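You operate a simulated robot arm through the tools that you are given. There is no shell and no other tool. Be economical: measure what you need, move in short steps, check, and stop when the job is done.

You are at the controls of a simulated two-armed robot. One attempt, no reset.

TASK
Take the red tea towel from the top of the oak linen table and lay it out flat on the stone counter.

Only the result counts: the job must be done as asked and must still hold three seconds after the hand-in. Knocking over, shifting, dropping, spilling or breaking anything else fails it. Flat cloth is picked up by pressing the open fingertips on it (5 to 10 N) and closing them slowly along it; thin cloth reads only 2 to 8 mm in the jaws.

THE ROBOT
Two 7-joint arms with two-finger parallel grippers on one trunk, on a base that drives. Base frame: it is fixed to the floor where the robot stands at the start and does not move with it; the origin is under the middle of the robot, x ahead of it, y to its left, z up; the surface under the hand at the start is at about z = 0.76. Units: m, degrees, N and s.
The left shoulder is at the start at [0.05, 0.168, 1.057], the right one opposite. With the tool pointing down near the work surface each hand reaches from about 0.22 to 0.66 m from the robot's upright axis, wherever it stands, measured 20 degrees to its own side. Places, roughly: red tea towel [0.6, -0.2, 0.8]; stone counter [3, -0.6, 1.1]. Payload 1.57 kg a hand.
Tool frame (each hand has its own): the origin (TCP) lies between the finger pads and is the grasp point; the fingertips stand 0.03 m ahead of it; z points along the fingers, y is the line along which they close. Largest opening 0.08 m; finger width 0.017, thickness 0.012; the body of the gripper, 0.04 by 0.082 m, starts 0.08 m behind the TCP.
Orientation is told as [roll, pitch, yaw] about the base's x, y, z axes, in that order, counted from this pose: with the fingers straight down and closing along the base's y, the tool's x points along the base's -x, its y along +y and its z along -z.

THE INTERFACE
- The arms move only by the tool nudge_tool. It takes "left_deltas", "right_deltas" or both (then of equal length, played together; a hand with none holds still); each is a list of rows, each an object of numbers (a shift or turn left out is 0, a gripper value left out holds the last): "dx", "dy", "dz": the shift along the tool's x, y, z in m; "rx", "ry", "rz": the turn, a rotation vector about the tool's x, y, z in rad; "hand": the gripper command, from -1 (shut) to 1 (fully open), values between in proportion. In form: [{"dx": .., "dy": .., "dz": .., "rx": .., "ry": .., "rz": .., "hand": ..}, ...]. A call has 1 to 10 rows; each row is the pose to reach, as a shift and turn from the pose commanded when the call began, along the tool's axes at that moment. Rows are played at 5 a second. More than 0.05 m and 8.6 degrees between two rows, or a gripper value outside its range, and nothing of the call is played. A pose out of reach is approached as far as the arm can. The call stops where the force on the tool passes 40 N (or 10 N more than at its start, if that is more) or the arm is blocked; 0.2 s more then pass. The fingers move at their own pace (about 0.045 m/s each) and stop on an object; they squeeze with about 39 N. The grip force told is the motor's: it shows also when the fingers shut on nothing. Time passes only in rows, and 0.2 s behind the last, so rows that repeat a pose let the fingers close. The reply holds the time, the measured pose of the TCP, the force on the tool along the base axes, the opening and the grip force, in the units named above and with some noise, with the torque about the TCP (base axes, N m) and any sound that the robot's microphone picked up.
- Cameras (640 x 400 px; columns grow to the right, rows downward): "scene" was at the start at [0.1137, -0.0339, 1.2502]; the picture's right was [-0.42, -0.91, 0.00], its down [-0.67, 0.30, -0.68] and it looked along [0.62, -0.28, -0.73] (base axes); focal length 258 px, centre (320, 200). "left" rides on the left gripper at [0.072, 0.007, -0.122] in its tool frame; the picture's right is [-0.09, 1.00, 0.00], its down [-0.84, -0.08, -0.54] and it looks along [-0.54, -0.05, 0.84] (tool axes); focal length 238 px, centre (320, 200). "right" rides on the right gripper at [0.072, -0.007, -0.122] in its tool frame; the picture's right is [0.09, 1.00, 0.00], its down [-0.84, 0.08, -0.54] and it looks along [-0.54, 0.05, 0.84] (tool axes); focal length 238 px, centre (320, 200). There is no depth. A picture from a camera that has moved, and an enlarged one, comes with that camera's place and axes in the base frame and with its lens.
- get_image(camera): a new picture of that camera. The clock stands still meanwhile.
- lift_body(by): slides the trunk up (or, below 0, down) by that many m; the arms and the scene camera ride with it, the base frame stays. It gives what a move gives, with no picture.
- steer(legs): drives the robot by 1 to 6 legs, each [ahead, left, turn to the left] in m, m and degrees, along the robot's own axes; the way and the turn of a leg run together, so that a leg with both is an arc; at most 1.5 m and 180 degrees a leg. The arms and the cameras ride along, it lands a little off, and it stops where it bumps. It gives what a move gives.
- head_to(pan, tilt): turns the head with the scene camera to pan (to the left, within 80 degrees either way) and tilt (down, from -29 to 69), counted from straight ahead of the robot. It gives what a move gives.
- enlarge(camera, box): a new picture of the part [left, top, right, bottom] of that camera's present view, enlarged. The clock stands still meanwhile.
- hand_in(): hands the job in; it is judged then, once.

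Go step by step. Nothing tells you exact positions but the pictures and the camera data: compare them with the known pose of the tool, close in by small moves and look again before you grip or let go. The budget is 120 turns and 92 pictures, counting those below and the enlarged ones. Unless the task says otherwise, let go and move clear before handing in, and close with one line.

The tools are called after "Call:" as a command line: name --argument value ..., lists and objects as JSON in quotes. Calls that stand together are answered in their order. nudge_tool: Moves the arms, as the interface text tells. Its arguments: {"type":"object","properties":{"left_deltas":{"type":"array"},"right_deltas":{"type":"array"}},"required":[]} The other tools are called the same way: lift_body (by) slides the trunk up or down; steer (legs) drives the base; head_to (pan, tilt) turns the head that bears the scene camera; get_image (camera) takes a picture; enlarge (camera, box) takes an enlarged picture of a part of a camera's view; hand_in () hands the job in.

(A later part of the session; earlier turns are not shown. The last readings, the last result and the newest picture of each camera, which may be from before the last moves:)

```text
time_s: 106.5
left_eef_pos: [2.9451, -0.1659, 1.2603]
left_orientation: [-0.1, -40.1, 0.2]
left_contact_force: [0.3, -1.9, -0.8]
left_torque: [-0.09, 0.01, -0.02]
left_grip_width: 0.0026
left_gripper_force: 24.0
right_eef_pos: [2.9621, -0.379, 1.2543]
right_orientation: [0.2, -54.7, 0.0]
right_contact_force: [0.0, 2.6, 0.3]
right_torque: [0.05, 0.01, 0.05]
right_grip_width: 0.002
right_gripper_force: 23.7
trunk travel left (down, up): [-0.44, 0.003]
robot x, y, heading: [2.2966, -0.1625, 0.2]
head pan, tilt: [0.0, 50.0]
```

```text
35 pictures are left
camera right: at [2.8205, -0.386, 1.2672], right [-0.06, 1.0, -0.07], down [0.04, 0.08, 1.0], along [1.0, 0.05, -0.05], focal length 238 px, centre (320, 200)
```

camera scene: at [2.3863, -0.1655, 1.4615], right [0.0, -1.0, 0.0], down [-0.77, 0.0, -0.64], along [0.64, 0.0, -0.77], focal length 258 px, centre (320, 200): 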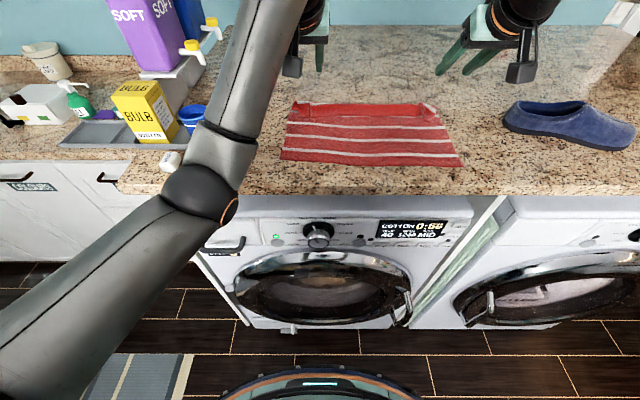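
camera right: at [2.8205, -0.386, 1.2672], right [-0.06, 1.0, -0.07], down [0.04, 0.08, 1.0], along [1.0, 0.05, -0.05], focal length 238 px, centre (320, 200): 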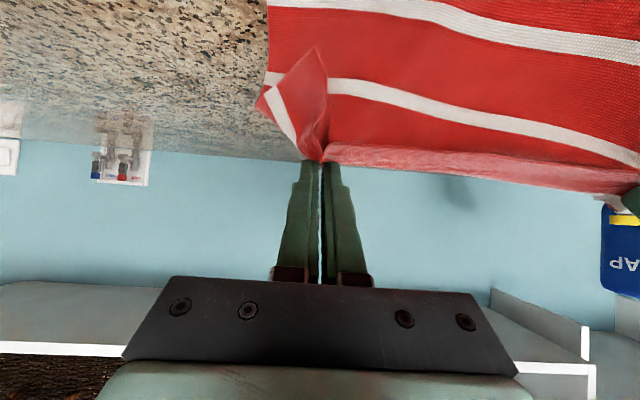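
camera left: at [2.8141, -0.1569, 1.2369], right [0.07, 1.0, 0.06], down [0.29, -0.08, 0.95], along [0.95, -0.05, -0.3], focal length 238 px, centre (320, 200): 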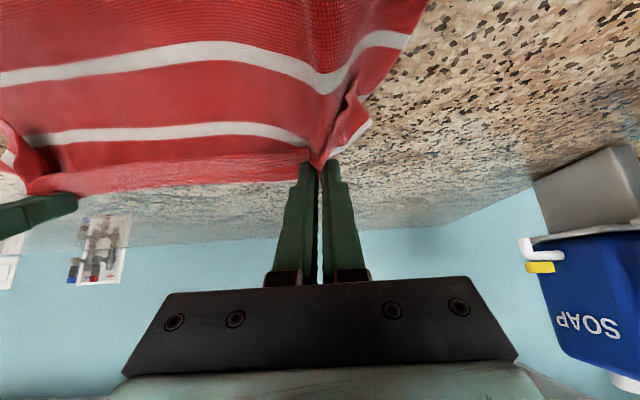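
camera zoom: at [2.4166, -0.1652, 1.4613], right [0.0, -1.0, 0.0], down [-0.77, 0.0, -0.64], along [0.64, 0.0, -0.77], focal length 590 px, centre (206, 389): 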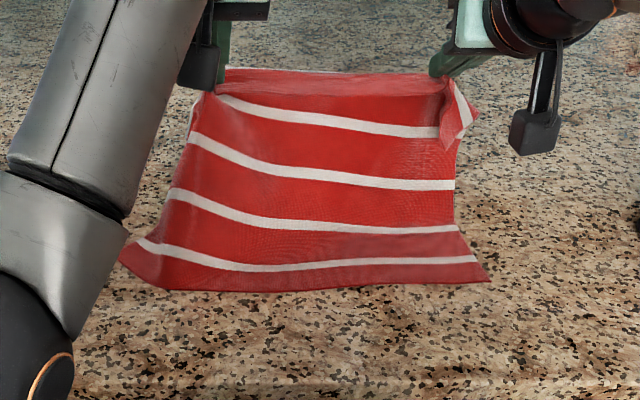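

The flap is still folded (both layers were pinched). I'll set it down and instead grip the single layer just behind the flap, so that lifting lets the flap fall open under gravity.

Call:
nudge_tool --left_deltas '[{"dx": 0.0205, "dz": 0.0245}, {"dx": 0.041, "dz": 0.049}, {"dx": 0.061, "dz": 0.073}, {"dx": 0.08, "dz": 0.0955}, {"dx": 0.08, "dz": 0.0955, "hand": -0.5}, {"dx": 0.08, "dz": 0.0955, "hand": 0}, {"dx": 0.08, "dz": 0.0955, "hand": 0}]' --right_deltas '[{"dx": 0.0255, "dz": 0.018}, {"dx": 0.051, "dz": 0.036}, {"dx": 0.0765, "dz": 0.054}, {"dx": 0.1, "dz": 0.071}, {"dx": 0.1, "dz": 0.071, "hand": -0.5}, {"dx": 0.1, "dz": 0.071, "hand": 0}, {"dx": 0.1, "dz": 0.071, "hand": 0}]'

Call:
enlarge --camera "scene" --box '[230, 60, 510, 235]'

```text
time_s: 108.1
left_eef_pos: [2.9467, -0.167, 1.1365]
left_orientation: [-0.2, -40.1, 0.2]
left_contact_force: [0.8, 0.5, 0.6]
left_torque: [-0.02, -0.02, 0.0]
left_grip_width: 0.0402
left_gripper_force: 0.1
right_eef_pos: [2.9621, -0.3785, 1.1275]
right_orientation: [0.2, -54.6, 0.2]
right_contact_force: [0.4, 0.2, 0.6]
right_torque: [0.0, -0.02, 0.01]
right_grip_width: 0.0397
right_gripper_force: 0.1
trunk travel left (down, up): [-0.44, 0.003]
robot x, y, heading: [2.3006, -0.1638, 0.1]
head pan, tilt: [0.0, 50.0]
```

```text
2.29 times, centred on (370, 148) of scene
camera zoom: at [2.417, -0.1652, 1.4614], right [0.0, -1.0, 0.0], down [-0.77, 0.0, -0.64], along [0.64, 0.0, -0.77], focal length 590 px, centre (206, 320)
```

zoom: 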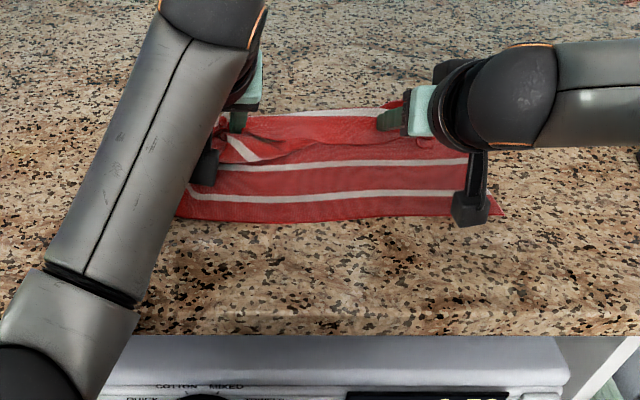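

Call:
nudge_tool --left_deltas '[{"dx": -0.0257, "dz": -0.0306}, {"dx": -0.0514, "dz": -0.0613}, {"dx": -0.0386, "dz": -0.0998}, {"dx": -0.019, "dz": -0.132}, {"dx": 0.004, "dz": -0.151}]' --right_deltas '[{"dx": -0.0326, "dz": -0.0232}, {"dx": -0.0652, "dz": -0.0463}, {"dx": -0.072, "dz": -0.09}, {"dx": -0.058, "dz": -0.128}, {"dx": -0.04, "dz": -0.153}]'

Call:
enlarge --camera "scene" --box '[230, 60, 510, 235]'

```text
time_s: 109.3
left_eef_pos: [2.8478, -0.1691, 1.246]
left_orientation: [-0.1, -40.3, 0.2]
left_contact_force: [-0.4, 0.3, 0.1]
left_torque: [0.0, 0.0, -0.01]
left_grip_width: 0.0399
left_gripper_force: 0.0
left hand out of reach, approached as far as the arm can: row 5
right_eef_pos: [2.8601, -0.3785, 1.2533]
right_orientation: [0.3, -54.6, 0.1]
right_contact_force: [0.4, 0.7, 0.1]
right_torque: [0.04, -0.04, 0.02]
right_grip_width: 0.04
right_gripper_force: 0.1
trunk travel left (down, up): [-0.44, 0.003]
robot x, y, heading: [2.2953, -0.1676, 0.1]
head pan, tilt: [0.0, 50.0]
```

```text
2.29 times, centred on (370, 148) of scene
camera zoom: at [2.4163, -0.1653, 1.4615], right [0.0, -1.0, 0.0], down [-0.77, 0.0, -0.64], along [0.64, 0.0, -0.77], focal length 590 px, centre (206, 320)
```

zoom: 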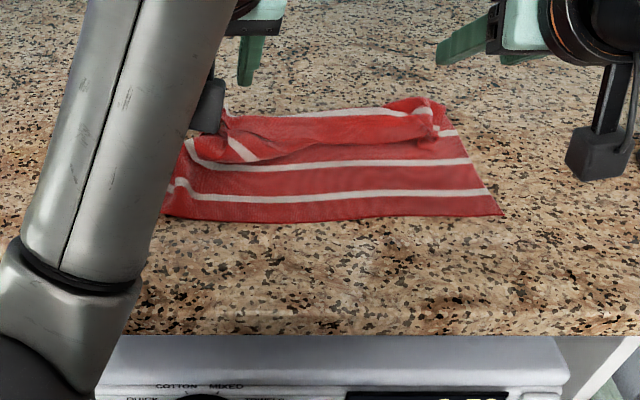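

Lowering bunched the towel. Best is to re-pick it by its clean near edge, very close to the edge, hang it fully so it opens, and lay it again. I'll back off a little and look for the near corners.

Call:
steer --legs '[[-0.1, 0, 0]]'

Call:
get_image --camera "scene"

Call:
get_image --camera "left"

```text
time_s: 110.4
left_eef_pos: [2.7514, -0.1684, 1.2467]
left_orientation: [-0.1, -40.3, 0.0]
left_contact_force: [-1.3, 0.1, 0.1]
left_torque: [0.02, 0.03, -0.01]
left_grip_width: 0.0399
left_gripper_force: 0.0
right_eef_pos: [2.7618, -0.3796, 1.2533]
right_orientation: [0.2, -54.6, -0.1]
right_contact_force: [-0.7, 0.8, 0.0]
right_torque: [0.01, -0.03, 0.02]
right_grip_width: 0.0399
right_gripper_force: 0.1
trunk travel left (down, up): [-0.44, 0.003]
robot x, y, heading: [2.1998, -0.1654, 0.3]
head pan, tilt: [0.0, 50.0]
```

```text
32 pictures are left
camera scene: at [2.3182, -0.1656, 1.4614], right [0.0, -1.0, 0.0], down [-0.77, 0.0, -0.64], along [0.64, 0.0, -0.77], focal length 258 px, centre (320, 200)
```

scene: 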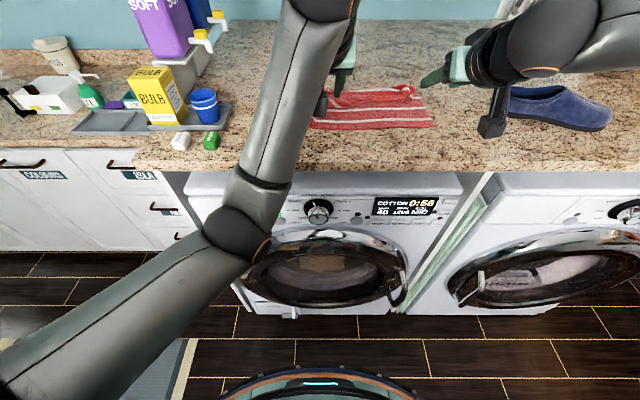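

```text
31 pictures are left
camera left: at [2.6174, -0.1609, 1.2934], right [0.07, 1.0, 0.06], down [0.29, -0.08, 0.95], along [0.96, -0.05, -0.29], focal length 238 px, centre (320, 200)
```

left: 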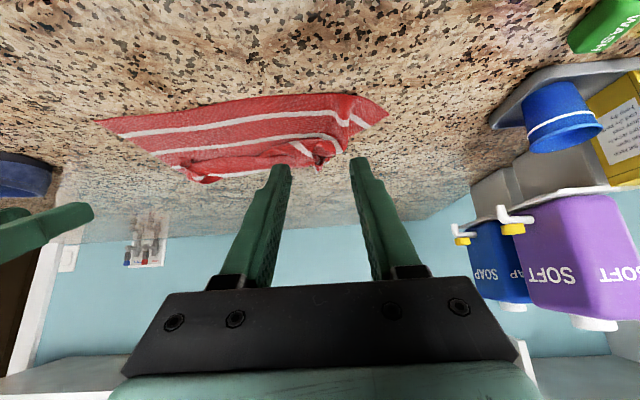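

I can see the near corners: left ≈(2.885, −0.08), right ≈(2.847, −0.44). I'll first drag the near edge back with light fingertip pressure, which spreads the bunch; moving both hands just above it.

Call:
nudge_tool --left_deltas '[{"dx": -0.0308, "dy": 0.018, "dz": 0.0258}, {"dx": -0.0616, "dy": 0.036, "dz": 0.0516}, {"dx": -0.0924, "dy": 0.053, "dz": 0.0775}, {"dx": -0.0695, "dy": 0.053, "dz": 0.1048}, {"dx": -0.0465, "dy": 0.053, "dz": 0.132}, {"dx": -0.0236, "dy": 0.053, "dz": 0.1595}]' --right_deltas '[{"dx": -0.017, "dy": -0.008, "dz": 0.024}, {"dx": -0.034, "dy": -0.017, "dz": 0.048}, {"dx": -0.051, "dy": -0.025, "dz": 0.0717}, {"dx": -0.0192, "dy": -0.025, "dz": 0.0943}, {"dx": 0.0126, "dy": -0.025, "dz": 0.1168}, {"dx": 0.0444, "dy": -0.025, "dz": 0.1394}]'

Call:
get_image --camera "left"

Call:
get_image --camera "right"

```text
time_s: 111.8
left_eef_pos: [2.8726, -0.115, 1.1392]
left_orientation: [-0.1, -40.3, 0.0]
left_contact_force: [1.0, 0.2, 0.4]
left_torque: [0.01, 0.02, -0.02]
left_grip_width: 0.0399
left_gripper_force: 0.0
right_eef_pos: [2.8503, -0.4076, 1.1349]
right_orientation: [0.3, -54.5, 0.1]
right_contact_force: [0.3, -0.2, 0.5]
right_torque: [0.0, -0.01, 0.04]
right_grip_width: 0.04
right_gripper_force: 0.1
trunk travel left (down, up): [-0.44, 0.003]
robot x, y, heading: [2.2015, -0.1612, 0.3]
head pan, tilt: [0.0, 50.0]
```

```text
30 pictures are left
camera left: at [2.739, -0.1069, 1.1864], right [0.07, 1.0, 0.06], down [0.29, -0.08, 0.95], along [0.96, -0.05, -0.29], focal length 238 px, centre (320, 200)
```

left: 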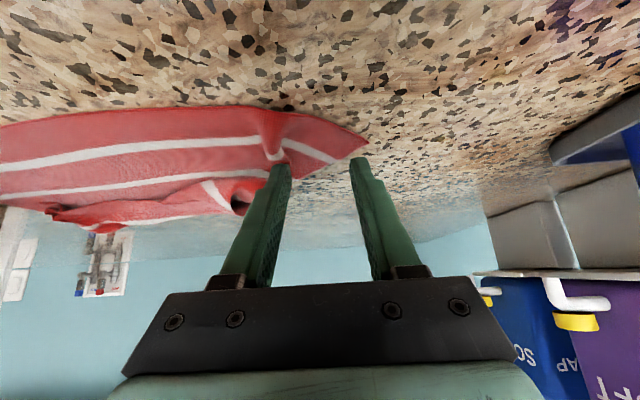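

```text
29 pictures are left
camera right: at [2.7079, -0.4146, 1.1492], right [-0.06, 1.0, -0.07], down [0.04, 0.07, 1.0], along [1.0, 0.05, -0.05], focal length 238 px, centre (320, 200)
```

right: 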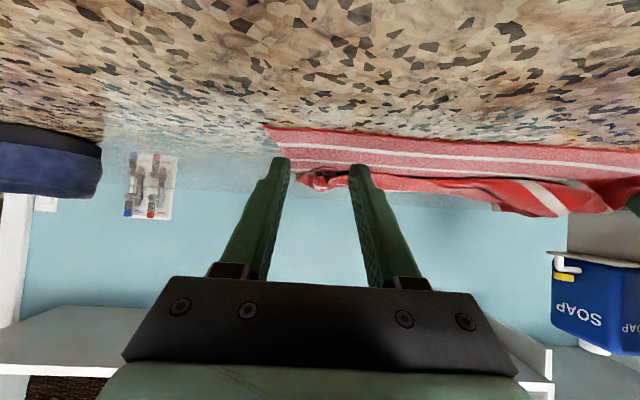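

Positions are good: both pairs of tips are over cloth near the corners. Lowering into contact.

Call:
nudge_tool --left_deltas '[{"dx": 0.0039, "dz": 0.0046}, {"dx": 0.0064, "dz": 0.0077}, {"dx": 0.0077, "dz": 0.0092}]' --right_deltas '[{"dx": 0.0041, "dz": 0.0029}, {"dx": 0.0073, "dz": 0.0052}, {"dx": 0.009, "dz": 0.0064}]'

```text
time_s: 112.6
left_eef_pos: [2.8734, -0.1152, 1.13]
left_orientation: [-0.1, -40.5, 0.2]
left_contact_force: [0.4, 0.2, 5.5]
left_torque: [-0.09, -0.1, 0.02]
left_grip_width: 0.0399
left_gripper_force: 0.0
right_eef_pos: [2.8493, -0.4048, 1.1256]
right_orientation: [0.2, -54.6, 0.1]
right_contact_force: [-0.2, 0.2, 1.1]
right_torque: [-0.01, -0.07, -0.01]
right_grip_width: 0.0401
right_gripper_force: 0.1
trunk travel left (down, up): [-0.44, 0.003]
robot x, y, heading: [2.2005, -0.1661, -0.0]
head pan, tilt: [0.0, 50.0]
```

Call:
nudge_tool --left_deltas '[{"dx": 0.0005, "dz": 0.0006}, {"dx": 0.0143, "dy": 0.002, "dz": -0.0109}, {"dx": 0.0281, "dy": 0.004, "dz": -0.0225}, {"dx": 0.0419, "dy": 0.006, "dz": -0.0341}, {"dx": 0.0557, "dy": 0.008, "dz": -0.0457}, {"dx": 0.0695, "dy": 0.01, "dz": -0.0573}]' --right_deltas '[{"dx": 0.0014, "dz": 0.001}, {"dx": 0.0089, "dy": -0.001, "dz": -0.0096}, {"dx": 0.0164, "dy": -0.002, "dz": -0.0202}, {"dx": 0.024, "dy": -0.003, "dz": -0.0308}, {"dx": 0.0315, "dy": -0.004, "dz": -0.0414}, {"dx": 0.039, "dy": -0.005, "dz": -0.052}]'

Call:
get_image --camera "left"

Call:
get_image --camera "scene"

```text
time_s: 114.0
left_eef_pos: [2.7815, -0.1051, 1.1295]
left_orientation: [-0.3, -40.8, 0.2]
left_contact_force: [2.9, -0.8, 15.8]
left_torque: [-0.13, -0.31, 0.01]
left_grip_width: 0.0402
left_gripper_force: 0.1
right_eef_pos: [2.7843, -0.4083, 1.1242]
right_orientation: [0.2, -54.9, 0.0]
right_contact_force: [1.6, -0.1, 13.9]
right_torque: [-0.1, -0.29, -0.02]
right_grip_width: 0.0399
right_gripper_force: 0.1
trunk travel left (down, up): [-0.44, 0.003]
robot x, y, heading: [2.1973, -0.1663, -0.0]
head pan, tilt: [0.0, 50.0]
```

```text
28 pictures are left
camera left: at [2.6478, -0.0977, 1.1756], right [0.07, 1.0, 0.06], down [0.28, -0.07, 0.96], along [0.96, -0.05, -0.28], focal length 238 px, centre (320, 200)
```

left: 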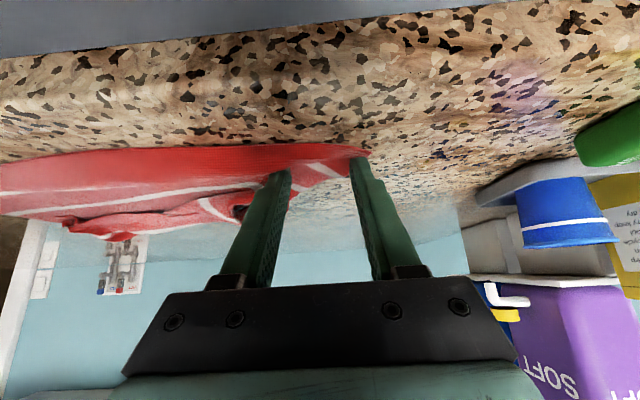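

```text
27 pictures are left
camera scene: at [2.3163, -0.1652, 1.4618], right [0.0, -1.0, 0.0], down [-0.76, 0.0, -0.64], along [0.64, 0.0, -0.76], focal length 258 px, centre (320, 200)
```

scene: 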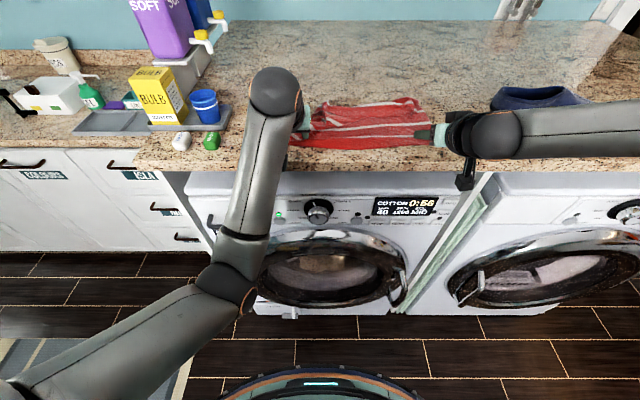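

The towel came back with its near edge at x≈2.78. I'll shift both hands right to the edge and then pinch it there.

Call:
nudge_tool --left_deltas '[{"dx": -0.0032, "dz": -0.0038}, {"dx": 0.0052, "dz": -0.0109}, {"dx": 0.0078, "dz": -0.0079}]' --right_deltas '[{"dx": -0.0041, "dz": -0.0029}, {"dx": 0.0023, "dz": -0.0119}, {"dx": 0.0056, "dz": -0.0096}]'

Call:
get_image --camera "left"

Call:
get_image --camera "right"

```text
time_s: 114.8
left_eef_pos: [2.7725, -0.1055, 1.1352]
left_orientation: [0.0, -41.1, 0.0]
left_contact_force: [-0.4, -0.1, -0.8]
left_torque: [0.0, 0.01, 0.04]
left_grip_width: 0.0401
left_gripper_force: 0.1
right_eef_pos: [2.7734, -0.4093, 1.1249]
right_orientation: [0.2, -54.8, 0.0]
right_contact_force: [-0.5, -1.8, 11.4]
right_torque: [-0.15, -0.22, -0.06]
right_grip_width: 0.0401
right_gripper_force: 0.0
trunk travel left (down, up): [-0.44, 0.003]
robot x, y, heading: [2.1984, -0.1676, 0.1]
head pan, tilt: [0.0, 50.0]
```

```text
26 pictures are left
camera left: at [2.6388, -0.0975, 1.1806], right [0.07, 1.0, 0.06], down [0.27, -0.08, 0.96], along [0.96, -0.05, -0.28], focal length 238 px, centre (320, 200)
```

left: 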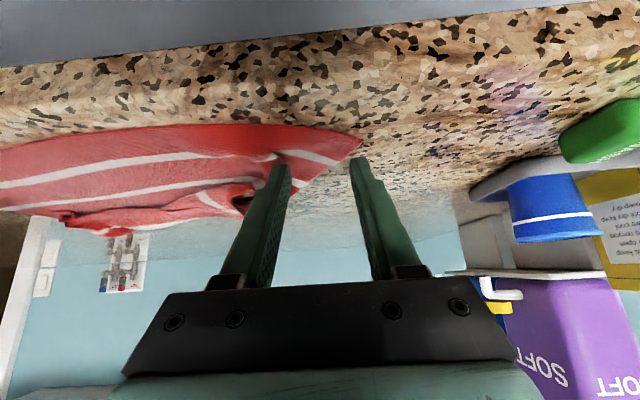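

```text
25 pictures are left
camera right: at [2.6306, -0.4173, 1.1383], right [-0.06, 1.0, -0.07], down [0.04, 0.08, 1.0], along [1.0, 0.05, -0.04], focal length 238 px, centre (320, 200)
```

right: 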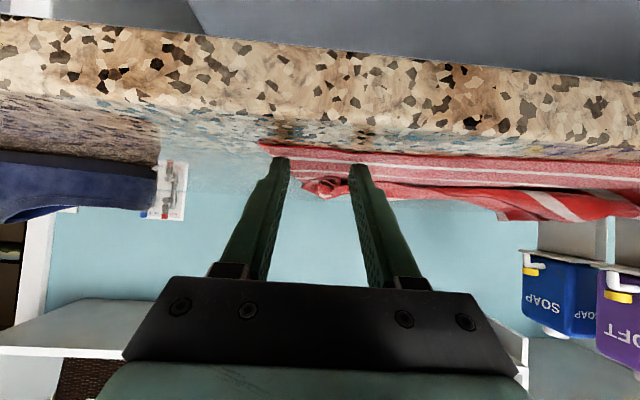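

Call:
nudge_tool --left_deltas '[{"dx": 0.0031, "dy": -0.008, "dz": -0.0026}, {"dx": 0.0031, "dy": -0.008, "dz": -0.0026}, {"dx": 0.0057, "dy": -0.008, "dz": 0.0005}, {"dx": 0.0073, "dy": -0.008, "dz": 0.0024}]' --right_deltas '[{"dx": -0.0065, "dz": -0.0046}, {"dx": 0.0016, "dz": -0.016}, {"dx": 0.0048, "dz": -0.0137}, {"dx": 0.0073, "dz": -0.012}]'

```text
time_s: 115.8
left_eef_pos: [2.7744, -0.1086, 1.1393]
left_orientation: [0.5, -42.6, 0.1]
left_contact_force: [-0.2, 0.1, 0.7]
left_torque: [-0.01, 0.01, 0.01]
left_grip_width: 0.0402
left_gripper_force: 0.1
right_eef_pos: [2.7586, -0.4098, 1.1255]
right_orientation: [0.3, -54.7, 0.1]
right_contact_force: [0.7, 0.1, 2.4]
right_torque: [-0.03, -0.07, 0.01]
right_grip_width: 0.04
right_gripper_force: 0.1
trunk travel left (down, up): [-0.44, 0.003]
robot x, y, heading: [2.2013, -0.1659, -0.1]
head pan, tilt: [0.0, 50.0]
```

The left arm is at its inner reach limit here. I'll lift slightly, back the base 8 cm and bring the hands forward again.

Call:
nudge_tool --left_deltas '[{"dx": -0.0095, "dy": -0.002, "dz": -0.0115}]' --right_deltas '[{"dx": -0.0122, "dz": -0.0087}]'

Call:
steer --legs '[[-0.08, 0, 0]]'

Call:
nudge_tool --left_deltas '[{"dx": -0.0306, "dz": 0.0257}, {"dx": -0.0613, "dz": 0.0514}]' --right_deltas '[{"dx": -0.0232, "dz": 0.0326}, {"dx": -0.0463, "dz": 0.0652}]'

```text
time_s: 116.2
left_eef_pos: [2.7669, -0.1161, 1.1389]
left_orientation: [-0.2, -40.6, 0.2]
left_contact_force: [0.2, -0.5, -0.6]
left_torque: [-0.01, -0.02, -0.02]
left_grip_width: 0.0401
left_gripper_force: 0.1
right_eef_pos: [2.7597, -0.4103, 1.1414]
right_orientation: [0.3, -54.6, 0.0]
right_contact_force: [0.2, 0.6, -1.1]
right_torque: [-0.01, 0.01, 0.0]
right_grip_width: 0.0399
right_gripper_force: 0.1
trunk travel left (down, up): [-0.44, 0.003]
robot x, y, heading: [2.1989, -0.1644, -0.0]
head pan, tilt: [0.0, 50.0]
```

```text
time_s: 117.3
left_eef_pos: [2.6884, -0.1167, 1.1387]
left_orientation: [-0.1, -40.6, 0.1]
left_contact_force: [-0.1, 0.6, -0.1]
left_torque: [-0.01, 0.0, 0.01]
left_grip_width: 0.04
left_gripper_force: 0.0
right_eef_pos: [2.6801, -0.4106, 1.1421]
right_orientation: [0.2, -54.5, 0.0]
right_contact_force: [0.2, -0.3, 0.5]
right_torque: [-0.01, -0.03, 0.0]
right_grip_width: 0.04
right_gripper_force: 0.0
trunk travel left (down, up): [-0.44, 0.003]
robot x, y, heading: [2.1219, -0.1622, 0.3]
head pan, tilt: [0.0, 50.0]
```

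```text
time_s: 117.9
left_eef_pos: [2.7699, -0.1161, 1.1376]
left_orientation: [-0.3, -40.6, 0.2]
left_contact_force: [0.5, 0.1, -1.2]
left_torque: [0.04, -0.04, 0.0]
left_grip_width: 0.0398
left_gripper_force: 0.0
right_eef_pos: [2.7607, -0.4095, 1.1401]
right_orientation: [0.2, -54.6, 0.1]
right_contact_force: [0.6, -0.5, -0.1]
right_torque: [-0.01, 0.02, -0.02]
right_grip_width: 0.0401
right_gripper_force: 0.1
trunk travel left (down, up): [-0.44, 0.003]
robot x, y, heading: [2.123, -0.1662, 0.2]
head pan, tilt: [0.0, 50.0]
```

Call:
nudge_tool --left_deltas '[{"dx": 0.0026, "dz": 0.0031}, {"dx": 0.0045, "dz": 0.0054}, {"dx": 0.0061, "dz": 0.0073}]' --right_deltas '[{"dx": 0.0065, "dz": 0.0046}, {"dx": 0.0106, "dz": 0.0075}, {"dx": 0.013, "dz": 0.0093}]'

Call:
get_image --camera "right"

Call:
get_image --camera "left"

```text
time_s: 118.7
left_eef_pos: [2.7691, -0.1157, 1.1303]
left_orientation: [-0.2, -40.6, 0.2]
left_contact_force: [0.0, 0.1, 1.7]
left_torque: [-0.05, 0.02, 0.01]
left_grip_width: 0.0401
left_gripper_force: 0.5
right_eef_pos: [2.7606, -0.4097, 1.1254]
right_orientation: [0.2, -54.7, 0.0]
right_contact_force: [1.7, -0.4, 3.0]
right_torque: [0.0, -0.03, 0.0]
right_grip_width: 0.0397
right_gripper_force: 0.0
trunk travel left (down, up): [-0.44, 0.003]
robot x, y, heading: [2.1185, -0.1654, 0.1]
head pan, tilt: [0.0, 50.0]
```

```text
24 pictures are left
camera right: at [2.6186, -0.4169, 1.139], right [-0.06, 1.0, -0.07], down [0.04, 0.08, 1.0], along [1.0, 0.05, -0.05], focal length 238 px, centre (320, 200)
```

right: 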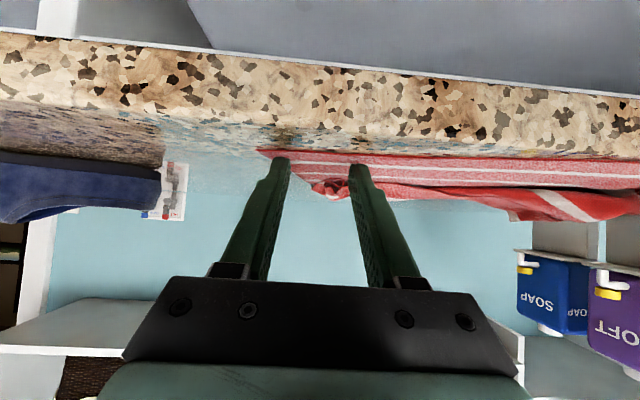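

```text
23 pictures are left
camera left: at [2.6354, -0.1077, 1.1766], right [0.07, 1.0, 0.06], down [0.28, -0.07, 0.96], along [0.96, -0.05, -0.29], focal length 238 px, centre (320, 200)
```

left: 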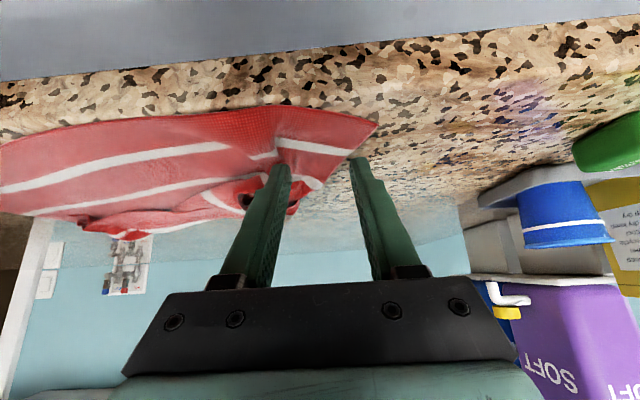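

Call:
nudge_tool --left_deltas '[{"dx": -0.0052, "dz": -0.0061}, {"dx": 0.007, "dz": -0.0165}, {"dx": 0.0191, "dz": -0.0269}, {"dx": 0.0236, "dz": -0.0216}, {"dx": 0.025, "dz": -0.02}]' --right_deltas '[{"dx": -0.0082, "dz": -0.0058}, {"dx": -0.0082, "dz": -0.0058}, {"dx": -0.0001, "dz": -0.0172}, {"dx": 0.0073, "dz": -0.012}, {"dx": 0.0089, "dz": -0.0108}]'

Call:
get_image --camera "left"

```text
time_s: 119.9
left_eef_pos: [2.7371, -0.1165, 1.13]
left_orientation: [-0.1, -40.7, 0.1]
left_contact_force: [-0.3, -0.1, 0.4]
left_torque: [0.01, -0.04, 0.01]
left_grip_width: 0.0401
left_gripper_force: 0.1
right_eef_pos: [2.7469, -0.4094, 1.1265]
right_orientation: [0.1, -54.7, 0.0]
right_contact_force: [0.4, 0.1, 3.1]
right_torque: [0.02, -0.06, 0.02]
right_grip_width: 0.0401
right_gripper_force: 0.0
trunk travel left (down, up): [-0.44, 0.003]
robot x, y, heading: [2.122, -0.1644, 0.3]
head pan, tilt: [0.0, 50.0]
```

```text
22 pictures are left
camera left: at [2.6029, -0.1078, 1.1763], right [0.07, 1.0, 0.06], down [0.28, -0.07, 0.96], along [0.96, -0.05, -0.29], focal length 238 px, centre (320, 200)
```

left: 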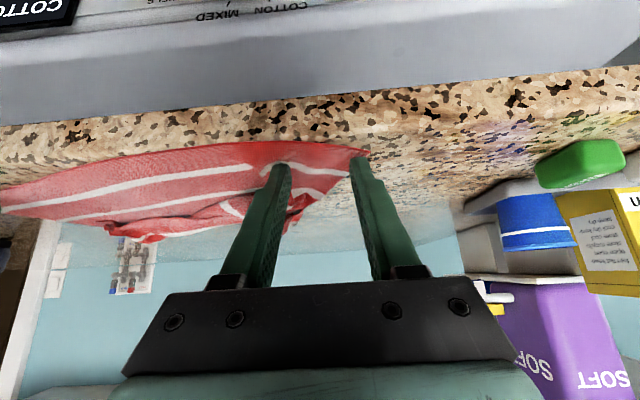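

Tips are now right at the near edge on both sides. I'll press to a few newtons and close.

Call:
nudge_tool --left_deltas '[{"dx": 0.001, "dz": 0.0011}, {"dx": 0.0016, "dz": 0.0019}]' --right_deltas '[{"dx": 0.0008, "dz": 0.0006}, {"dx": 0.0016, "dz": 0.0012}]'

Call:
nudge_tool --left_deltas '[{"hand": -0.12}, {"hand": -0.25}, {"hand": -0.38}, {"hand": -0.5}, {"hand": -0.62}, {"hand": -0.75}, {"hand": -0.88}, {"hand": -1}, {"hand": -1}, {"hand": -1}]' --right_deltas '[{"hand": -0.12}, {"hand": -0.25}, {"hand": -0.38}, {"hand": -0.5}, {"hand": -0.62}, {"hand": -0.75}, {"hand": -0.88}, {"hand": -1}, {"hand": -1}, {"hand": -1}]'

Call:
get_image --camera "left"

Call:
get_image --camera "right"

```text
time_s: 120.5
left_eef_pos: [2.7363, -0.1162, 1.1298]
left_orientation: [-0.3, -41.0, 0.2]
left_contact_force: [2.4, 0.2, 11.4]
left_torque: [0.17, -0.21, -0.04]
left_grip_width: 0.0405
left_gripper_force: 0.4
right_eef_pos: [2.7475, -0.4086, 1.1253]
right_orientation: [0.3, -54.8, 0.0]
right_contact_force: [2.0, -0.6, 8.6]
right_torque: [0.18, -0.23, -0.06]
right_grip_width: 0.0393
right_gripper_force: 0.1
trunk travel left (down, up): [-0.44, 0.003]
robot x, y, heading: [2.1236, -0.1651, 0.3]
head pan, tilt: [0.0, 50.0]
```

```text
time_s: 122.7
left_eef_pos: [2.7346, -0.1167, 1.1302]
left_orientation: [-0.2, -40.8, 0.2]
left_contact_force: [0.0, -0.5, 16.7]
left_torque: [0.05, -0.24, 0.02]
left_grip_width: 0.0015
left_gripper_force: 24.0
right_eef_pos: [2.7451, -0.4082, 1.1246]
right_orientation: [0.2, -54.8, 0.2]
right_contact_force: [-0.4, 2.2, 13.3]
right_torque: [0.12, -0.28, 0.05]
right_grip_width: 0.0016
right_gripper_force: 23.6
trunk travel left (down, up): [-0.44, 0.003]
robot x, y, heading: [2.1197, -0.1683, 0.2]
head pan, tilt: [0.0, 50.0]
```

```text
21 pictures are left
camera left: at [2.6001, -0.1077, 1.175], right [0.07, 1.0, 0.06], down [0.28, -0.07, 0.96], along [0.96, -0.05, -0.28], focal length 238 px, centre (320, 200)
```

left: 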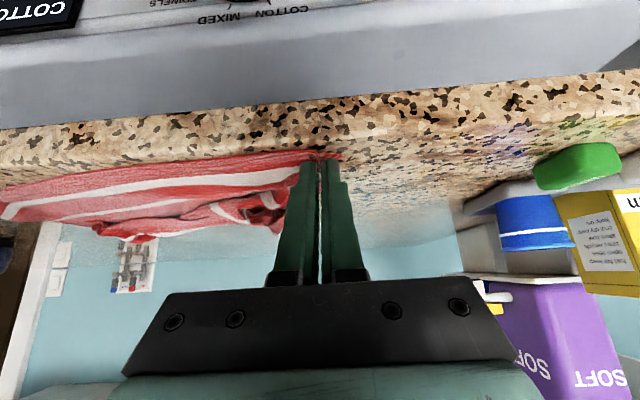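

```text
20 pictures are left
camera right: at [2.6025, -0.4152, 1.1381], right [-0.06, 1.0, -0.07], down [0.04, 0.08, 1.0], along [1.0, 0.05, -0.04], focal length 238 px, centre (320, 200)
```

right: 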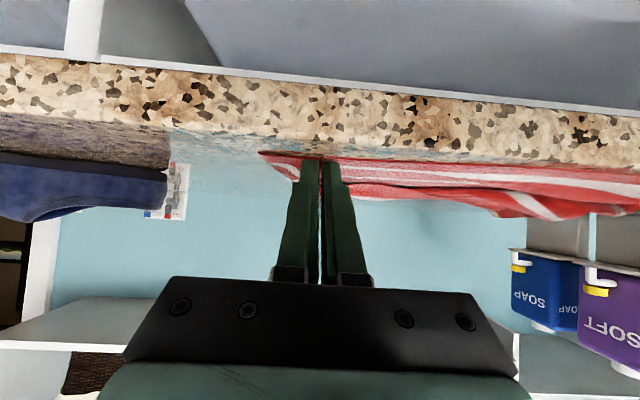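

Call:
nudge_tool --left_deltas '[{"dx": -0.013, "dz": -0.0152}, {"dx": -0.026, "dz": -0.0304}, {"dx": -0.052, "dz": -0.0607}]' --right_deltas '[{"dx": -0.0163, "dz": -0.0116}, {"dx": -0.0326, "dz": -0.0232}, {"dx": -0.0652, "dz": -0.0463}]'

Call:
get_image --camera "scene"

```text
time_s: 123.5
left_eef_pos: [2.7371, -0.1144, 1.2094]
left_orientation: [-0.2, -40.5, 0.1]
left_contact_force: [0.1, -1.6, 0.3]
left_torque: [-0.08, 0.03, -0.03]
left_grip_width: 0.0015
left_gripper_force: 23.4
right_eef_pos: [2.7462, -0.4078, 1.2014]
right_orientation: [0.1, -54.5, 0.3]
right_contact_force: [0.0, 1.9, -0.6]
right_torque: [0.04, -0.02, 0.03]
right_grip_width: 0.0014
right_gripper_force: 23.6
trunk travel left (down, up): [-0.44, 0.003]
robot x, y, heading: [2.1183, -0.164, -0.1]
head pan, tilt: [0.0, 50.0]
```

```text
19 pictures are left
camera scene: at [2.2389, -0.1653, 1.4613], right [0.0, -1.0, 0.0], down [-0.77, 0.0, -0.64], along [0.64, 0.0, -0.77], focal length 258 px, centre (320, 200)
```

scene: 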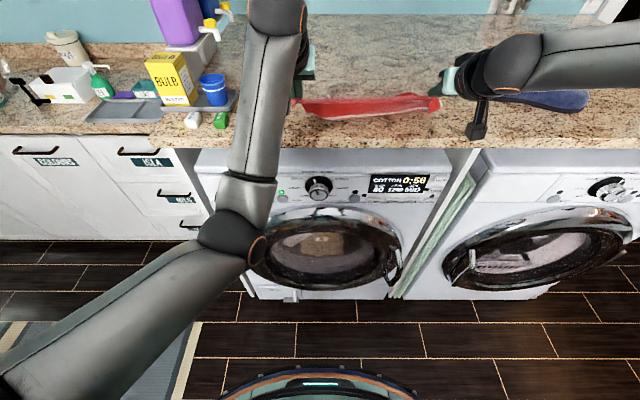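

Both corners are held very close to the edge. I'll back away so the towel slides off the counter and hangs free, letting the fold fall open.

Call:
steer --legs '[[-0.42, 0, 0]]'

Call:
get_image --camera "scene"

```text
time_s: 126.2
left_eef_pos: [2.3001, -0.117, 1.2082]
left_orientation: [-0.2, -40.6, -0.1]
left_contact_force: [-0.4, -1.4, -0.1]
left_torque: [-0.06, 0.02, -0.04]
left_grip_width: 0.0016
left_gripper_force: 23.8
right_eef_pos: [2.3079, -0.4109, 1.2016]
right_orientation: [0.3, -54.6, -0.2]
right_contact_force: [0.5, 1.7, 0.2]
right_torque: [0.05, 0.03, 0.05]
right_grip_width: 0.0016
right_gripper_force: 23.5
trunk travel left (down, up): [-0.44, 0.003]
robot x, y, heading: [1.6838, -0.1681, -0.1]
head pan, tilt: [0.0, 50.0]
```

```text
18 pictures are left
camera scene: at [1.8012, -0.166, 1.4614], right [0.0, -1.0, 0.0], down [-0.77, 0.0, -0.64], along [0.64, 0.0, -0.77], focal length 258 px, centre (320, 200)
```

scene: 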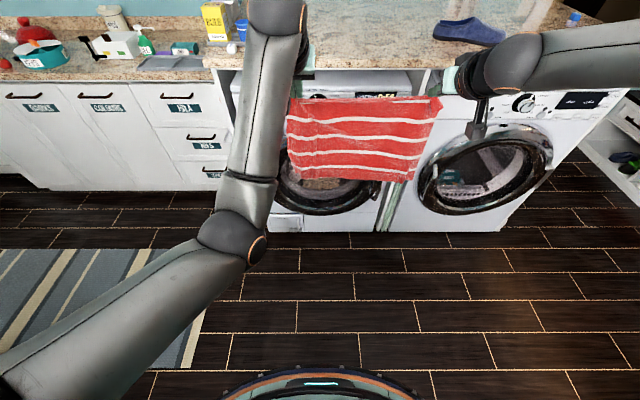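

Call:
enlarge --camera "scene" --box '[260, 80, 470, 211]'

```text
3.05 times, centred on (365, 146) of scene
camera zoom: at [1.8012, -0.166, 1.4614], right [0.0, -1.0, 0.0], down [-0.77, 0.0, -0.64], along [0.64, 0.0, -0.77], focal length 786 px, centre (183, 366)
```

zoom: 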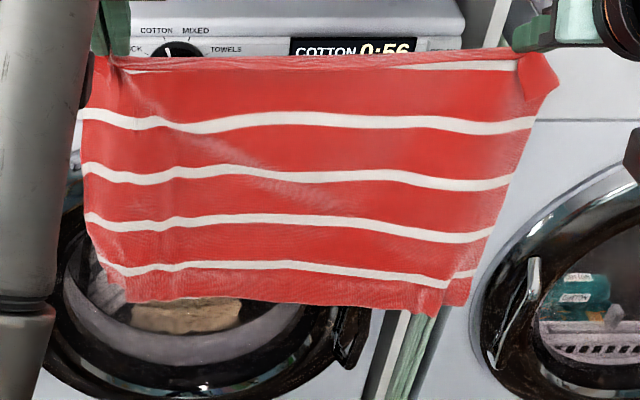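

The towel hangs fully open now, with a narrow strip at the top leaning toward me. Laying it this time far-edge first and pulling back will leave that strip pointing outward. I'll raise the hands so the bottom clears the counter.

Call:
nudge_tool --left_deltas '[{"dx": -0.024, "dz": -0.028}, {"dx": -0.048, "dz": -0.056}, {"dx": -0.072, "dz": -0.084}, {"dx": -0.096, "dz": -0.112}, {"dx": -0.12, "dz": -0.14}, {"dx": -0.145, "dz": -0.169}]' --right_deltas '[{"dx": -0.031, "dz": -0.022}, {"dx": -0.062, "dz": -0.044}, {"dx": -0.093, "dz": -0.066}, {"dx": -0.124, "dz": -0.088}, {"dx": -0.155, "dz": -0.11}, {"dx": -0.185, "dz": -0.1315}]'

Call:
get_image --camera "scene"

```text
time_s: 127.6
left_eef_pos: [2.2988, -0.112, 1.4303]
left_orientation: [-0.3, -40.5, 0.0]
left_contact_force: [0.7, -4.0, 0.0]
left_torque: [-0.07, 0.0, -0.07]
left_grip_width: 0.0017
left_gripper_force: 23.7
right_eef_pos: [2.3071, -0.4118, 1.428]
right_orientation: [0.2, -54.5, -0.1]
right_contact_force: [-0.2, 4.5, 0.5]
right_torque: [0.07, 0.0, 0.09]
right_grip_width: 0.0018
right_gripper_force: 23.7
trunk travel left (down, up): [-0.44, 0.003]
robot x, y, heading: [1.6821, -0.1655, -0.2]
head pan, tilt: [0.0, 50.0]
```

```text
16 pictures are left
camera scene: at [1.8009, -0.1658, 1.4614], right [0.0, -1.0, 0.0], down [-0.77, 0.0, -0.64], along [0.64, 0.0, -0.77], focal length 258 px, centre (320, 200)
```

scene: 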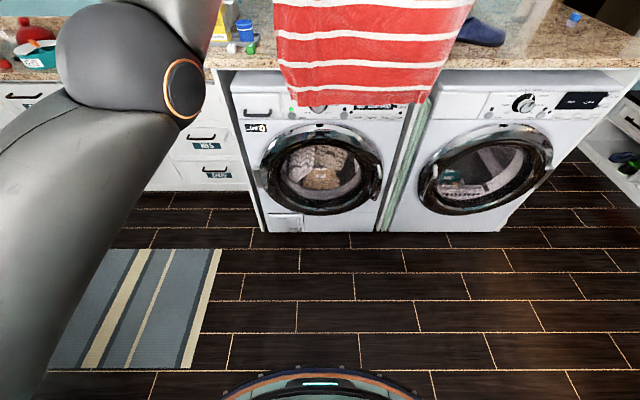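

The hanging bottom edge is ~7 cm above counter level. I'll drive forward over the counter.

Call:
steer --legs '[[0.58, 0, 0.2]]'

Call:
head_to --pan 0 --tilt 38

Call:
get_image --camera "scene"

```text
time_s: 130.8
left_eef_pos: [2.8665, -0.1183, 1.4289]
left_orientation: [-0.2, -40.5, -0.4]
left_contact_force: [-0.4, -4.3, 0.0]
left_torque: [-0.11, -0.03, -0.07]
left_grip_width: 0.0018
left_gripper_force: 23.4
right_eef_pos: [2.8743, -0.4167, 1.4274]
right_orientation: [0.3, -54.6, -0.3]
right_contact_force: [0.0, 3.1, -0.1]
right_torque: [0.1, 0.01, 0.09]
right_grip_width: 0.0018
right_gripper_force: 23.0
trunk travel left (down, up): [-0.44, 0.003]
robot x, y, heading: [2.2479, -0.1675, -0.6]
head pan, tilt: [0.0, 50.0]
```

```text
time_s: 131.5
left_eef_pos: [2.8653, -0.1175, 1.4286]
left_orientation: [-0.1, -40.6, -0.5]
left_contact_force: [-0.1, -3.9, -0.4]
left_torque: [-0.11, -0.03, -0.07]
left_grip_width: 0.0017
left_gripper_force: 23.8
right_eef_pos: [2.8733, -0.4166, 1.4285]
right_orientation: [0.3, -54.6, -0.5]
right_contact_force: [-1.0, 4.0, 0.1]
right_torque: [0.09, 0.0, 0.13]
right_grip_width: 0.0017
right_gripper_force: 24.1
trunk travel left (down, up): [-0.44, 0.003]
robot x, y, heading: [2.2466, -0.1673, -0.3]
head pan, tilt: [0.0, 38.0]
```

```text
15 pictures are left
camera scene: at [2.3774, -0.1692, 1.4785], right [-0.01, -1.0, 0.0], down [-0.62, 0.0, -0.79], along [0.79, -0.01, -0.62], focal length 258 px, centre (320, 200)
```

scene: 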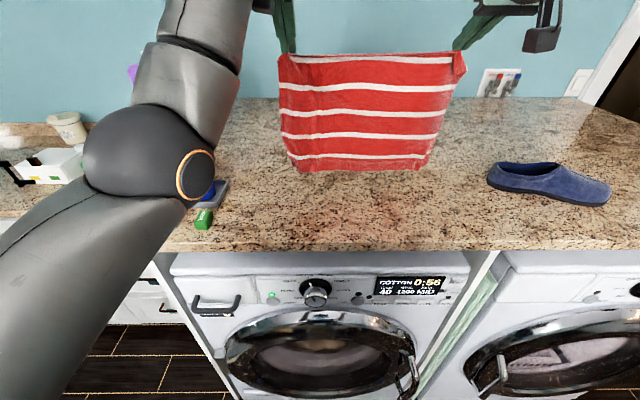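

Clear of everything. Now I'll extend the hands 0.11 m further.

Call:
nudge_tool --left_deltas '[{"dx": -0.028, "dy": -0.002, "dz": 0.0238}, {"dx": -0.0557, "dy": -0.003, "dz": 0.0476}, {"dx": -0.0836, "dy": -0.004, "dz": 0.0714}]' --right_deltas '[{"dx": -0.0212, "dz": 0.0299}, {"dx": -0.0425, "dz": 0.0598}, {"dx": -0.0637, "dz": 0.0897}]'

```text
time_s: 132.3
left_eef_pos: [2.9033, -0.1113, 1.4112]
left_orientation: [-0.3, -40.7, -0.5]
left_contact_force: [0.0, -11.7, 1.4]
left_torque: [-0.33, 0.0, -0.16]
left_grip_width: 0.0018
left_gripper_force: 23.5
left hand out of reach, approached as far as the arm can: row 1, 2, 3
right_eef_pos: [2.8999, -0.4187, 1.426]
right_orientation: [0.3, -54.6, -0.3]
right_contact_force: [-0.4, 11.2, -0.8]
right_torque: [0.3, 0.03, 0.25]
right_grip_width: 0.0017
right_gripper_force: 23.4
right hand out of reach, approached as far as the arm can: row 1, 2, 3
trunk travel left (down, up): [-0.44, 0.003]
robot x, y, heading: [2.2457, -0.1665, -0.7]
head pan, tilt: [0.0, 38.0]
```

Call:
nudge_tool --left_deltas '[{"dy": -0.006}]' --right_deltas '[{"dy": 0.003}]'

Call:
steer --legs '[[0.06, 0, 0.4]]'

Call:
nudge_tool --left_deltas '[{"dx": 0.002, "dz": 0.024}, {"dx": 0.004, "dz": 0.048}]' --right_deltas '[{"dx": 0.016, "dz": 0.024}, {"dx": 0.031, "dz": 0.0477}]'

Call:
get_image --camera "scene"

```text
time_s: 132.7
left_eef_pos: [2.9031, -0.1148, 1.409]
left_orientation: [-0.3, -40.5, -0.3]
left_contact_force: [0.7, -8.4, -0.1]
left_torque: [-0.29, -0.02, -0.11]
left_grip_width: 0.0016
left_gripper_force: 23.7
right_eef_pos: [2.9013, -0.4204, 1.4243]
right_orientation: [0.4, -54.7, -0.5]
right_contact_force: [1.0, 10.1, -0.9]
right_torque: [0.24, 0.05, 0.22]
right_grip_width: 0.0017
right_gripper_force: 23.7
trunk travel left (down, up): [-0.44, 0.003]
robot x, y, heading: [2.2514, -0.1677, -0.4]
head pan, tilt: [0.0, 38.0]
```

```text
time_s: 133.7
left_eef_pos: [2.9625, -0.1117, 1.4102]
left_orientation: [-0.3, -40.6, -0.1]
left_contact_force: [1.2, -9.2, -0.5]
left_torque: [-0.29, -0.02, -0.11]
left_grip_width: 0.0018
left_gripper_force: 23.2
right_eef_pos: [2.961, -0.4156, 1.4238]
right_orientation: [0.3, -54.5, -0.1]
right_contact_force: [1.0, 9.3, -0.3]
right_torque: [0.22, 0.05, 0.19]
right_grip_width: 0.0016
right_gripper_force: 23.7
trunk travel left (down, up): [-0.44, 0.003]
robot x, y, heading: [2.3102, -0.1675, -0.3]
head pan, tilt: [0.0, 38.0]
```

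```text
time_s: 134.3
left_eef_pos: [2.9858, -0.1111, 1.3677]
left_orientation: [-0.4, -40.6, -0.1]
left_contact_force: [0.6, -7.4, -0.1]
left_torque: [-0.22, 0.0, -0.09]
left_grip_width: 0.0017
left_gripper_force: 23.5
left hand out of reach, approached as far as the arm can: row 2
right_eef_pos: [2.9832, -0.4156, 1.3711]
right_orientation: [0.4, -54.5, 0.0]
right_contact_force: [-0.1, 7.1, -0.4]
right_torque: [0.21, 0.01, 0.13]
right_grip_width: 0.0017
right_gripper_force: 23.6
trunk travel left (down, up): [-0.44, 0.003]
robot x, y, heading: [2.3094, -0.1649, 0.0]
head pan, tilt: [0.0, 38.0]
```

```text
14 pictures are left
camera scene: at [2.436, -0.1688, 1.4784], right [0.0, -1.0, 0.0], down [-0.62, 0.0, -0.79], along [0.79, 0.0, -0.62], focal length 258 px, centre (320, 200)
```

scene: 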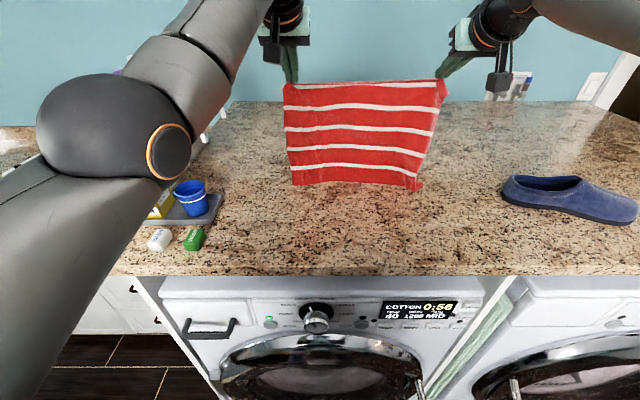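

The bottom edge is just touching the counter at x≈2.98. Now I lay it down by alternately backing the base and lowering.

Call:
steer --legs '[[-0.03, 0, 0]]'

Call:
nudge_tool --left_deltas '[{"dx": 0.015, "dy": -0.001, "dz": 0.0135}, {"dx": 0.0298, "dy": -0.003, "dz": 0.0271}]' --right_deltas '[{"dx": 0.0178, "dy": 0.001, "dz": 0.0096}, {"dx": 0.0355, "dy": 0.003, "dz": 0.0191}]'

Call:
steer --legs '[[-0.035, 0, 0]]'

Call:
nudge_tool --left_deltas '[{"dx": 0.0185, "dz": 0.0139}, {"dx": 0.0369, "dz": 0.0277}]' --right_deltas '[{"dx": 0.0212, "dz": 0.009}, {"dx": 0.0424, "dz": 0.018}]'

Call:
get_image --camera "scene"

```text
time_s: 135.1
left_eef_pos: [2.9568, -0.1108, 1.3688]
left_orientation: [-0.3, -40.6, -0.1]
left_contact_force: [-0.1, -9.3, 0.0]
left_torque: [-0.25, -0.01, -0.09]
left_grip_width: 0.0016
left_gripper_force: 23.5
right_eef_pos: [2.9513, -0.416, 1.3721]
right_orientation: [0.3, -54.6, -0.1]
right_contact_force: [-0.3, 8.6, 0.1]
right_torque: [0.24, -0.01, 0.19]
right_grip_width: 0.0017
right_gripper_force: 23.3
trunk travel left (down, up): [-0.44, 0.003]
robot x, y, heading: [2.2792, -0.1652, -0.0]
head pan, tilt: [0.0, 38.0]
```

```text
time_s: 135.7
left_eef_pos: [2.9521, -0.1137, 1.3269]
left_orientation: [-0.2, -40.7, -0.2]
left_contact_force: [-1.0, -3.0, 0.6]
left_torque: [-0.13, 0.01, -0.01]
left_grip_width: 0.0016
left_gripper_force: 23.9
right_eef_pos: [2.9468, -0.4134, 1.3335]
right_orientation: [0.3, -54.6, 0.1]
right_contact_force: [0.5, 3.5, -0.9]
right_torque: [0.13, 0.03, 0.07]
right_grip_width: 0.0015
right_gripper_force: 23.3
trunk travel left (down, up): [-0.44, 0.003]
robot x, y, heading: [2.2803, -0.1694, -0.1]
head pan, tilt: [0.0, 38.0]
```

```text
time_s: 136.6
left_eef_pos: [2.917, -0.1128, 1.3274]
left_orientation: [-0.3, -40.6, -0.1]
left_contact_force: [-0.1, -5.1, 0.7]
left_torque: [-0.13, -0.02, -0.06]
left_grip_width: 0.0018
left_gripper_force: 23.5
right_eef_pos: [2.9102, -0.4132, 1.333]
right_orientation: [0.3, -54.6, 0.0]
right_contact_force: [-0.1, 4.0, -0.2]
right_torque: [0.12, 0.02, 0.1]
right_grip_width: 0.0019
right_gripper_force: 23.5
trunk travel left (down, up): [-0.44, 0.003]
robot x, y, heading: [2.2462, -0.1629, -0.4]
head pan, tilt: [0.0, 38.0]
```

```text
time_s: 137.2
left_eef_pos: [2.9071, -0.113, 1.2828]
left_orientation: [-0.4, -40.5, -0.1]
left_contact_force: [0.1, -4.4, 0.8]
left_torque: [-0.08, -0.03, -0.06]
left_grip_width: 0.0016
left_gripper_force: 23.7
right_eef_pos: [2.9003, -0.4126, 1.2891]
right_orientation: [0.4, -54.6, 0.0]
right_contact_force: [0.4, 5.0, -0.4]
right_torque: [0.12, -0.01, 0.15]
right_grip_width: 0.0018
right_gripper_force: 23.7
trunk travel left (down, up): [-0.44, 0.003]
robot x, y, heading: [2.2448, -0.1634, 0.0]
head pan, tilt: [0.0, 38.0]
```

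```text
13 pictures are left
camera scene: at [2.3707, -0.1687, 1.4786], right [0.0, -1.0, 0.0], down [-0.62, 0.0, -0.79], along [0.79, 0.0, -0.62], focal length 258 px, centre (320, 200)
```

scene: 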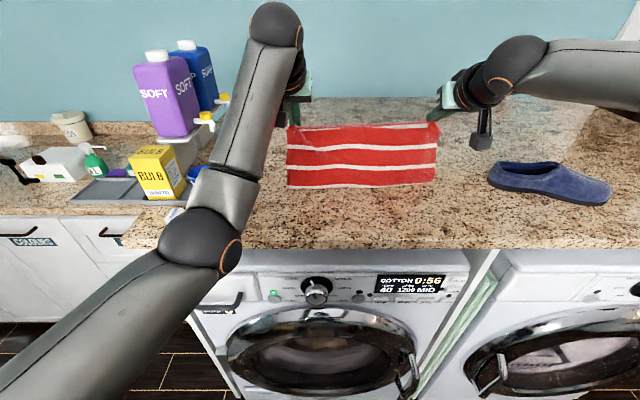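

The far part is lying behind the hanging curtain as intended. Continuing down and back.

Call:
steer --legs '[[-0.04, 0, 0]]'

Call:
nudge_tool --left_deltas '[{"dx": 0.0185, "dz": 0.0139}, {"dx": 0.0369, "dz": 0.0277}]' --right_deltas '[{"dx": 0.0212, "dz": 0.009}, {"dx": 0.0444, "dz": 0.019}]'

Call:
steer --legs '[[-0.045, 0, 0]]'

Call:
nudge_tool --left_deltas '[{"dx": 0.0185, "dz": 0.0139}, {"dx": 0.0369, "dz": 0.0277}]' --right_deltas '[{"dx": 0.0212, "dz": 0.009}, {"dx": 0.0444, "dz": 0.019}]'

Call:
get_image --camera "scene"

```text
time_s: 138.1
left_eef_pos: [2.8682, -0.1137, 1.2831]
left_orientation: [-0.3, -40.6, -0.1]
left_contact_force: [-0.9, -5.6, -0.3]
left_torque: [-0.14, -0.03, -0.07]
left_grip_width: 0.0017
left_gripper_force: 22.9
right_eef_pos: [2.8605, -0.4147, 1.2893]
right_orientation: [0.3, -54.6, -0.2]
right_contact_force: [-0.7, 5.7, -0.2]
right_torque: [0.07, 0.01, 0.14]
right_grip_width: 0.0016
right_gripper_force: 23.2
trunk travel left (down, up): [-0.44, 0.003]
robot x, y, heading: [2.2067, -0.1689, -0.3]
head pan, tilt: [0.0, 38.0]
```

```text
time_s: 138.7
left_eef_pos: [2.8603, -0.1158, 1.2373]
left_orientation: [-0.2, -40.6, -0.2]
left_contact_force: [0.5, -2.0, -0.7]
left_torque: [-0.07, 0.01, -0.03]
left_grip_width: 0.0016
left_gripper_force: 24.1
right_eef_pos: [2.8529, -0.4128, 1.2424]
right_orientation: [0.3, -54.6, -0.1]
right_contact_force: [1.1, 1.6, 0.2]
right_torque: [0.09, -0.02, 0.07]
right_grip_width: 0.0015
right_gripper_force: 23.4
trunk travel left (down, up): [-0.44, 0.003]
robot x, y, heading: [2.2053, -0.1687, -0.4]
head pan, tilt: [0.0, 38.0]
```

```text
time_s: 139.6
left_eef_pos: [2.8135, -0.1162, 1.2377]
left_orientation: [-0.3, -40.5, -0.2]
left_contact_force: [0.0, -3.0, 0.7]
left_torque: [-0.08, 0.01, -0.04]
left_grip_width: 0.0017
left_gripper_force: 23.1
right_eef_pos: [2.8062, -0.4134, 1.2423]
right_orientation: [0.4, -54.7, -0.2]
right_contact_force: [-1.4, 1.8, 0.5]
right_torque: [0.04, 0.0, 0.05]
right_grip_width: 0.0019
right_gripper_force: 23.4
trunk travel left (down, up): [-0.44, 0.003]
robot x, y, heading: [2.1581, -0.166, -0.1]
head pan, tilt: [0.0, 38.0]
```

```text
time_s: 140.2
left_eef_pos: [2.8047, -0.1171, 1.1927]
left_orientation: [-0.3, -40.6, -0.2]
left_contact_force: [0.1, -2.3, -0.4]
left_torque: [-0.07, -0.01, -0.01]
left_grip_width: 0.0016
left_gripper_force: 23.8
right_eef_pos: [2.7986, -0.4131, 1.1955]
right_orientation: [0.4, -54.6, -0.2]
right_contact_force: [1.3, 2.8, -0.8]
right_torque: [0.06, 0.01, 0.06]
right_grip_width: 0.0016
right_gripper_force: 23.7
trunk travel left (down, up): [-0.44, 0.003]
robot x, y, heading: [2.1581, -0.1693, -0.2]
head pan, tilt: [0.0, 38.0]
```

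```text
12 pictures are left
camera scene: at [2.288, -0.1689, 1.4786], right [0.0, -1.0, 0.0], down [-0.62, 0.0, -0.79], along [0.79, 0.0, -0.62], focal length 258 px, centre (320, 200)
```

scene: 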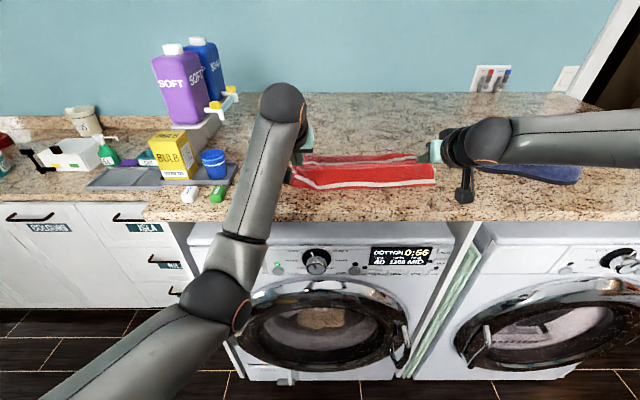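

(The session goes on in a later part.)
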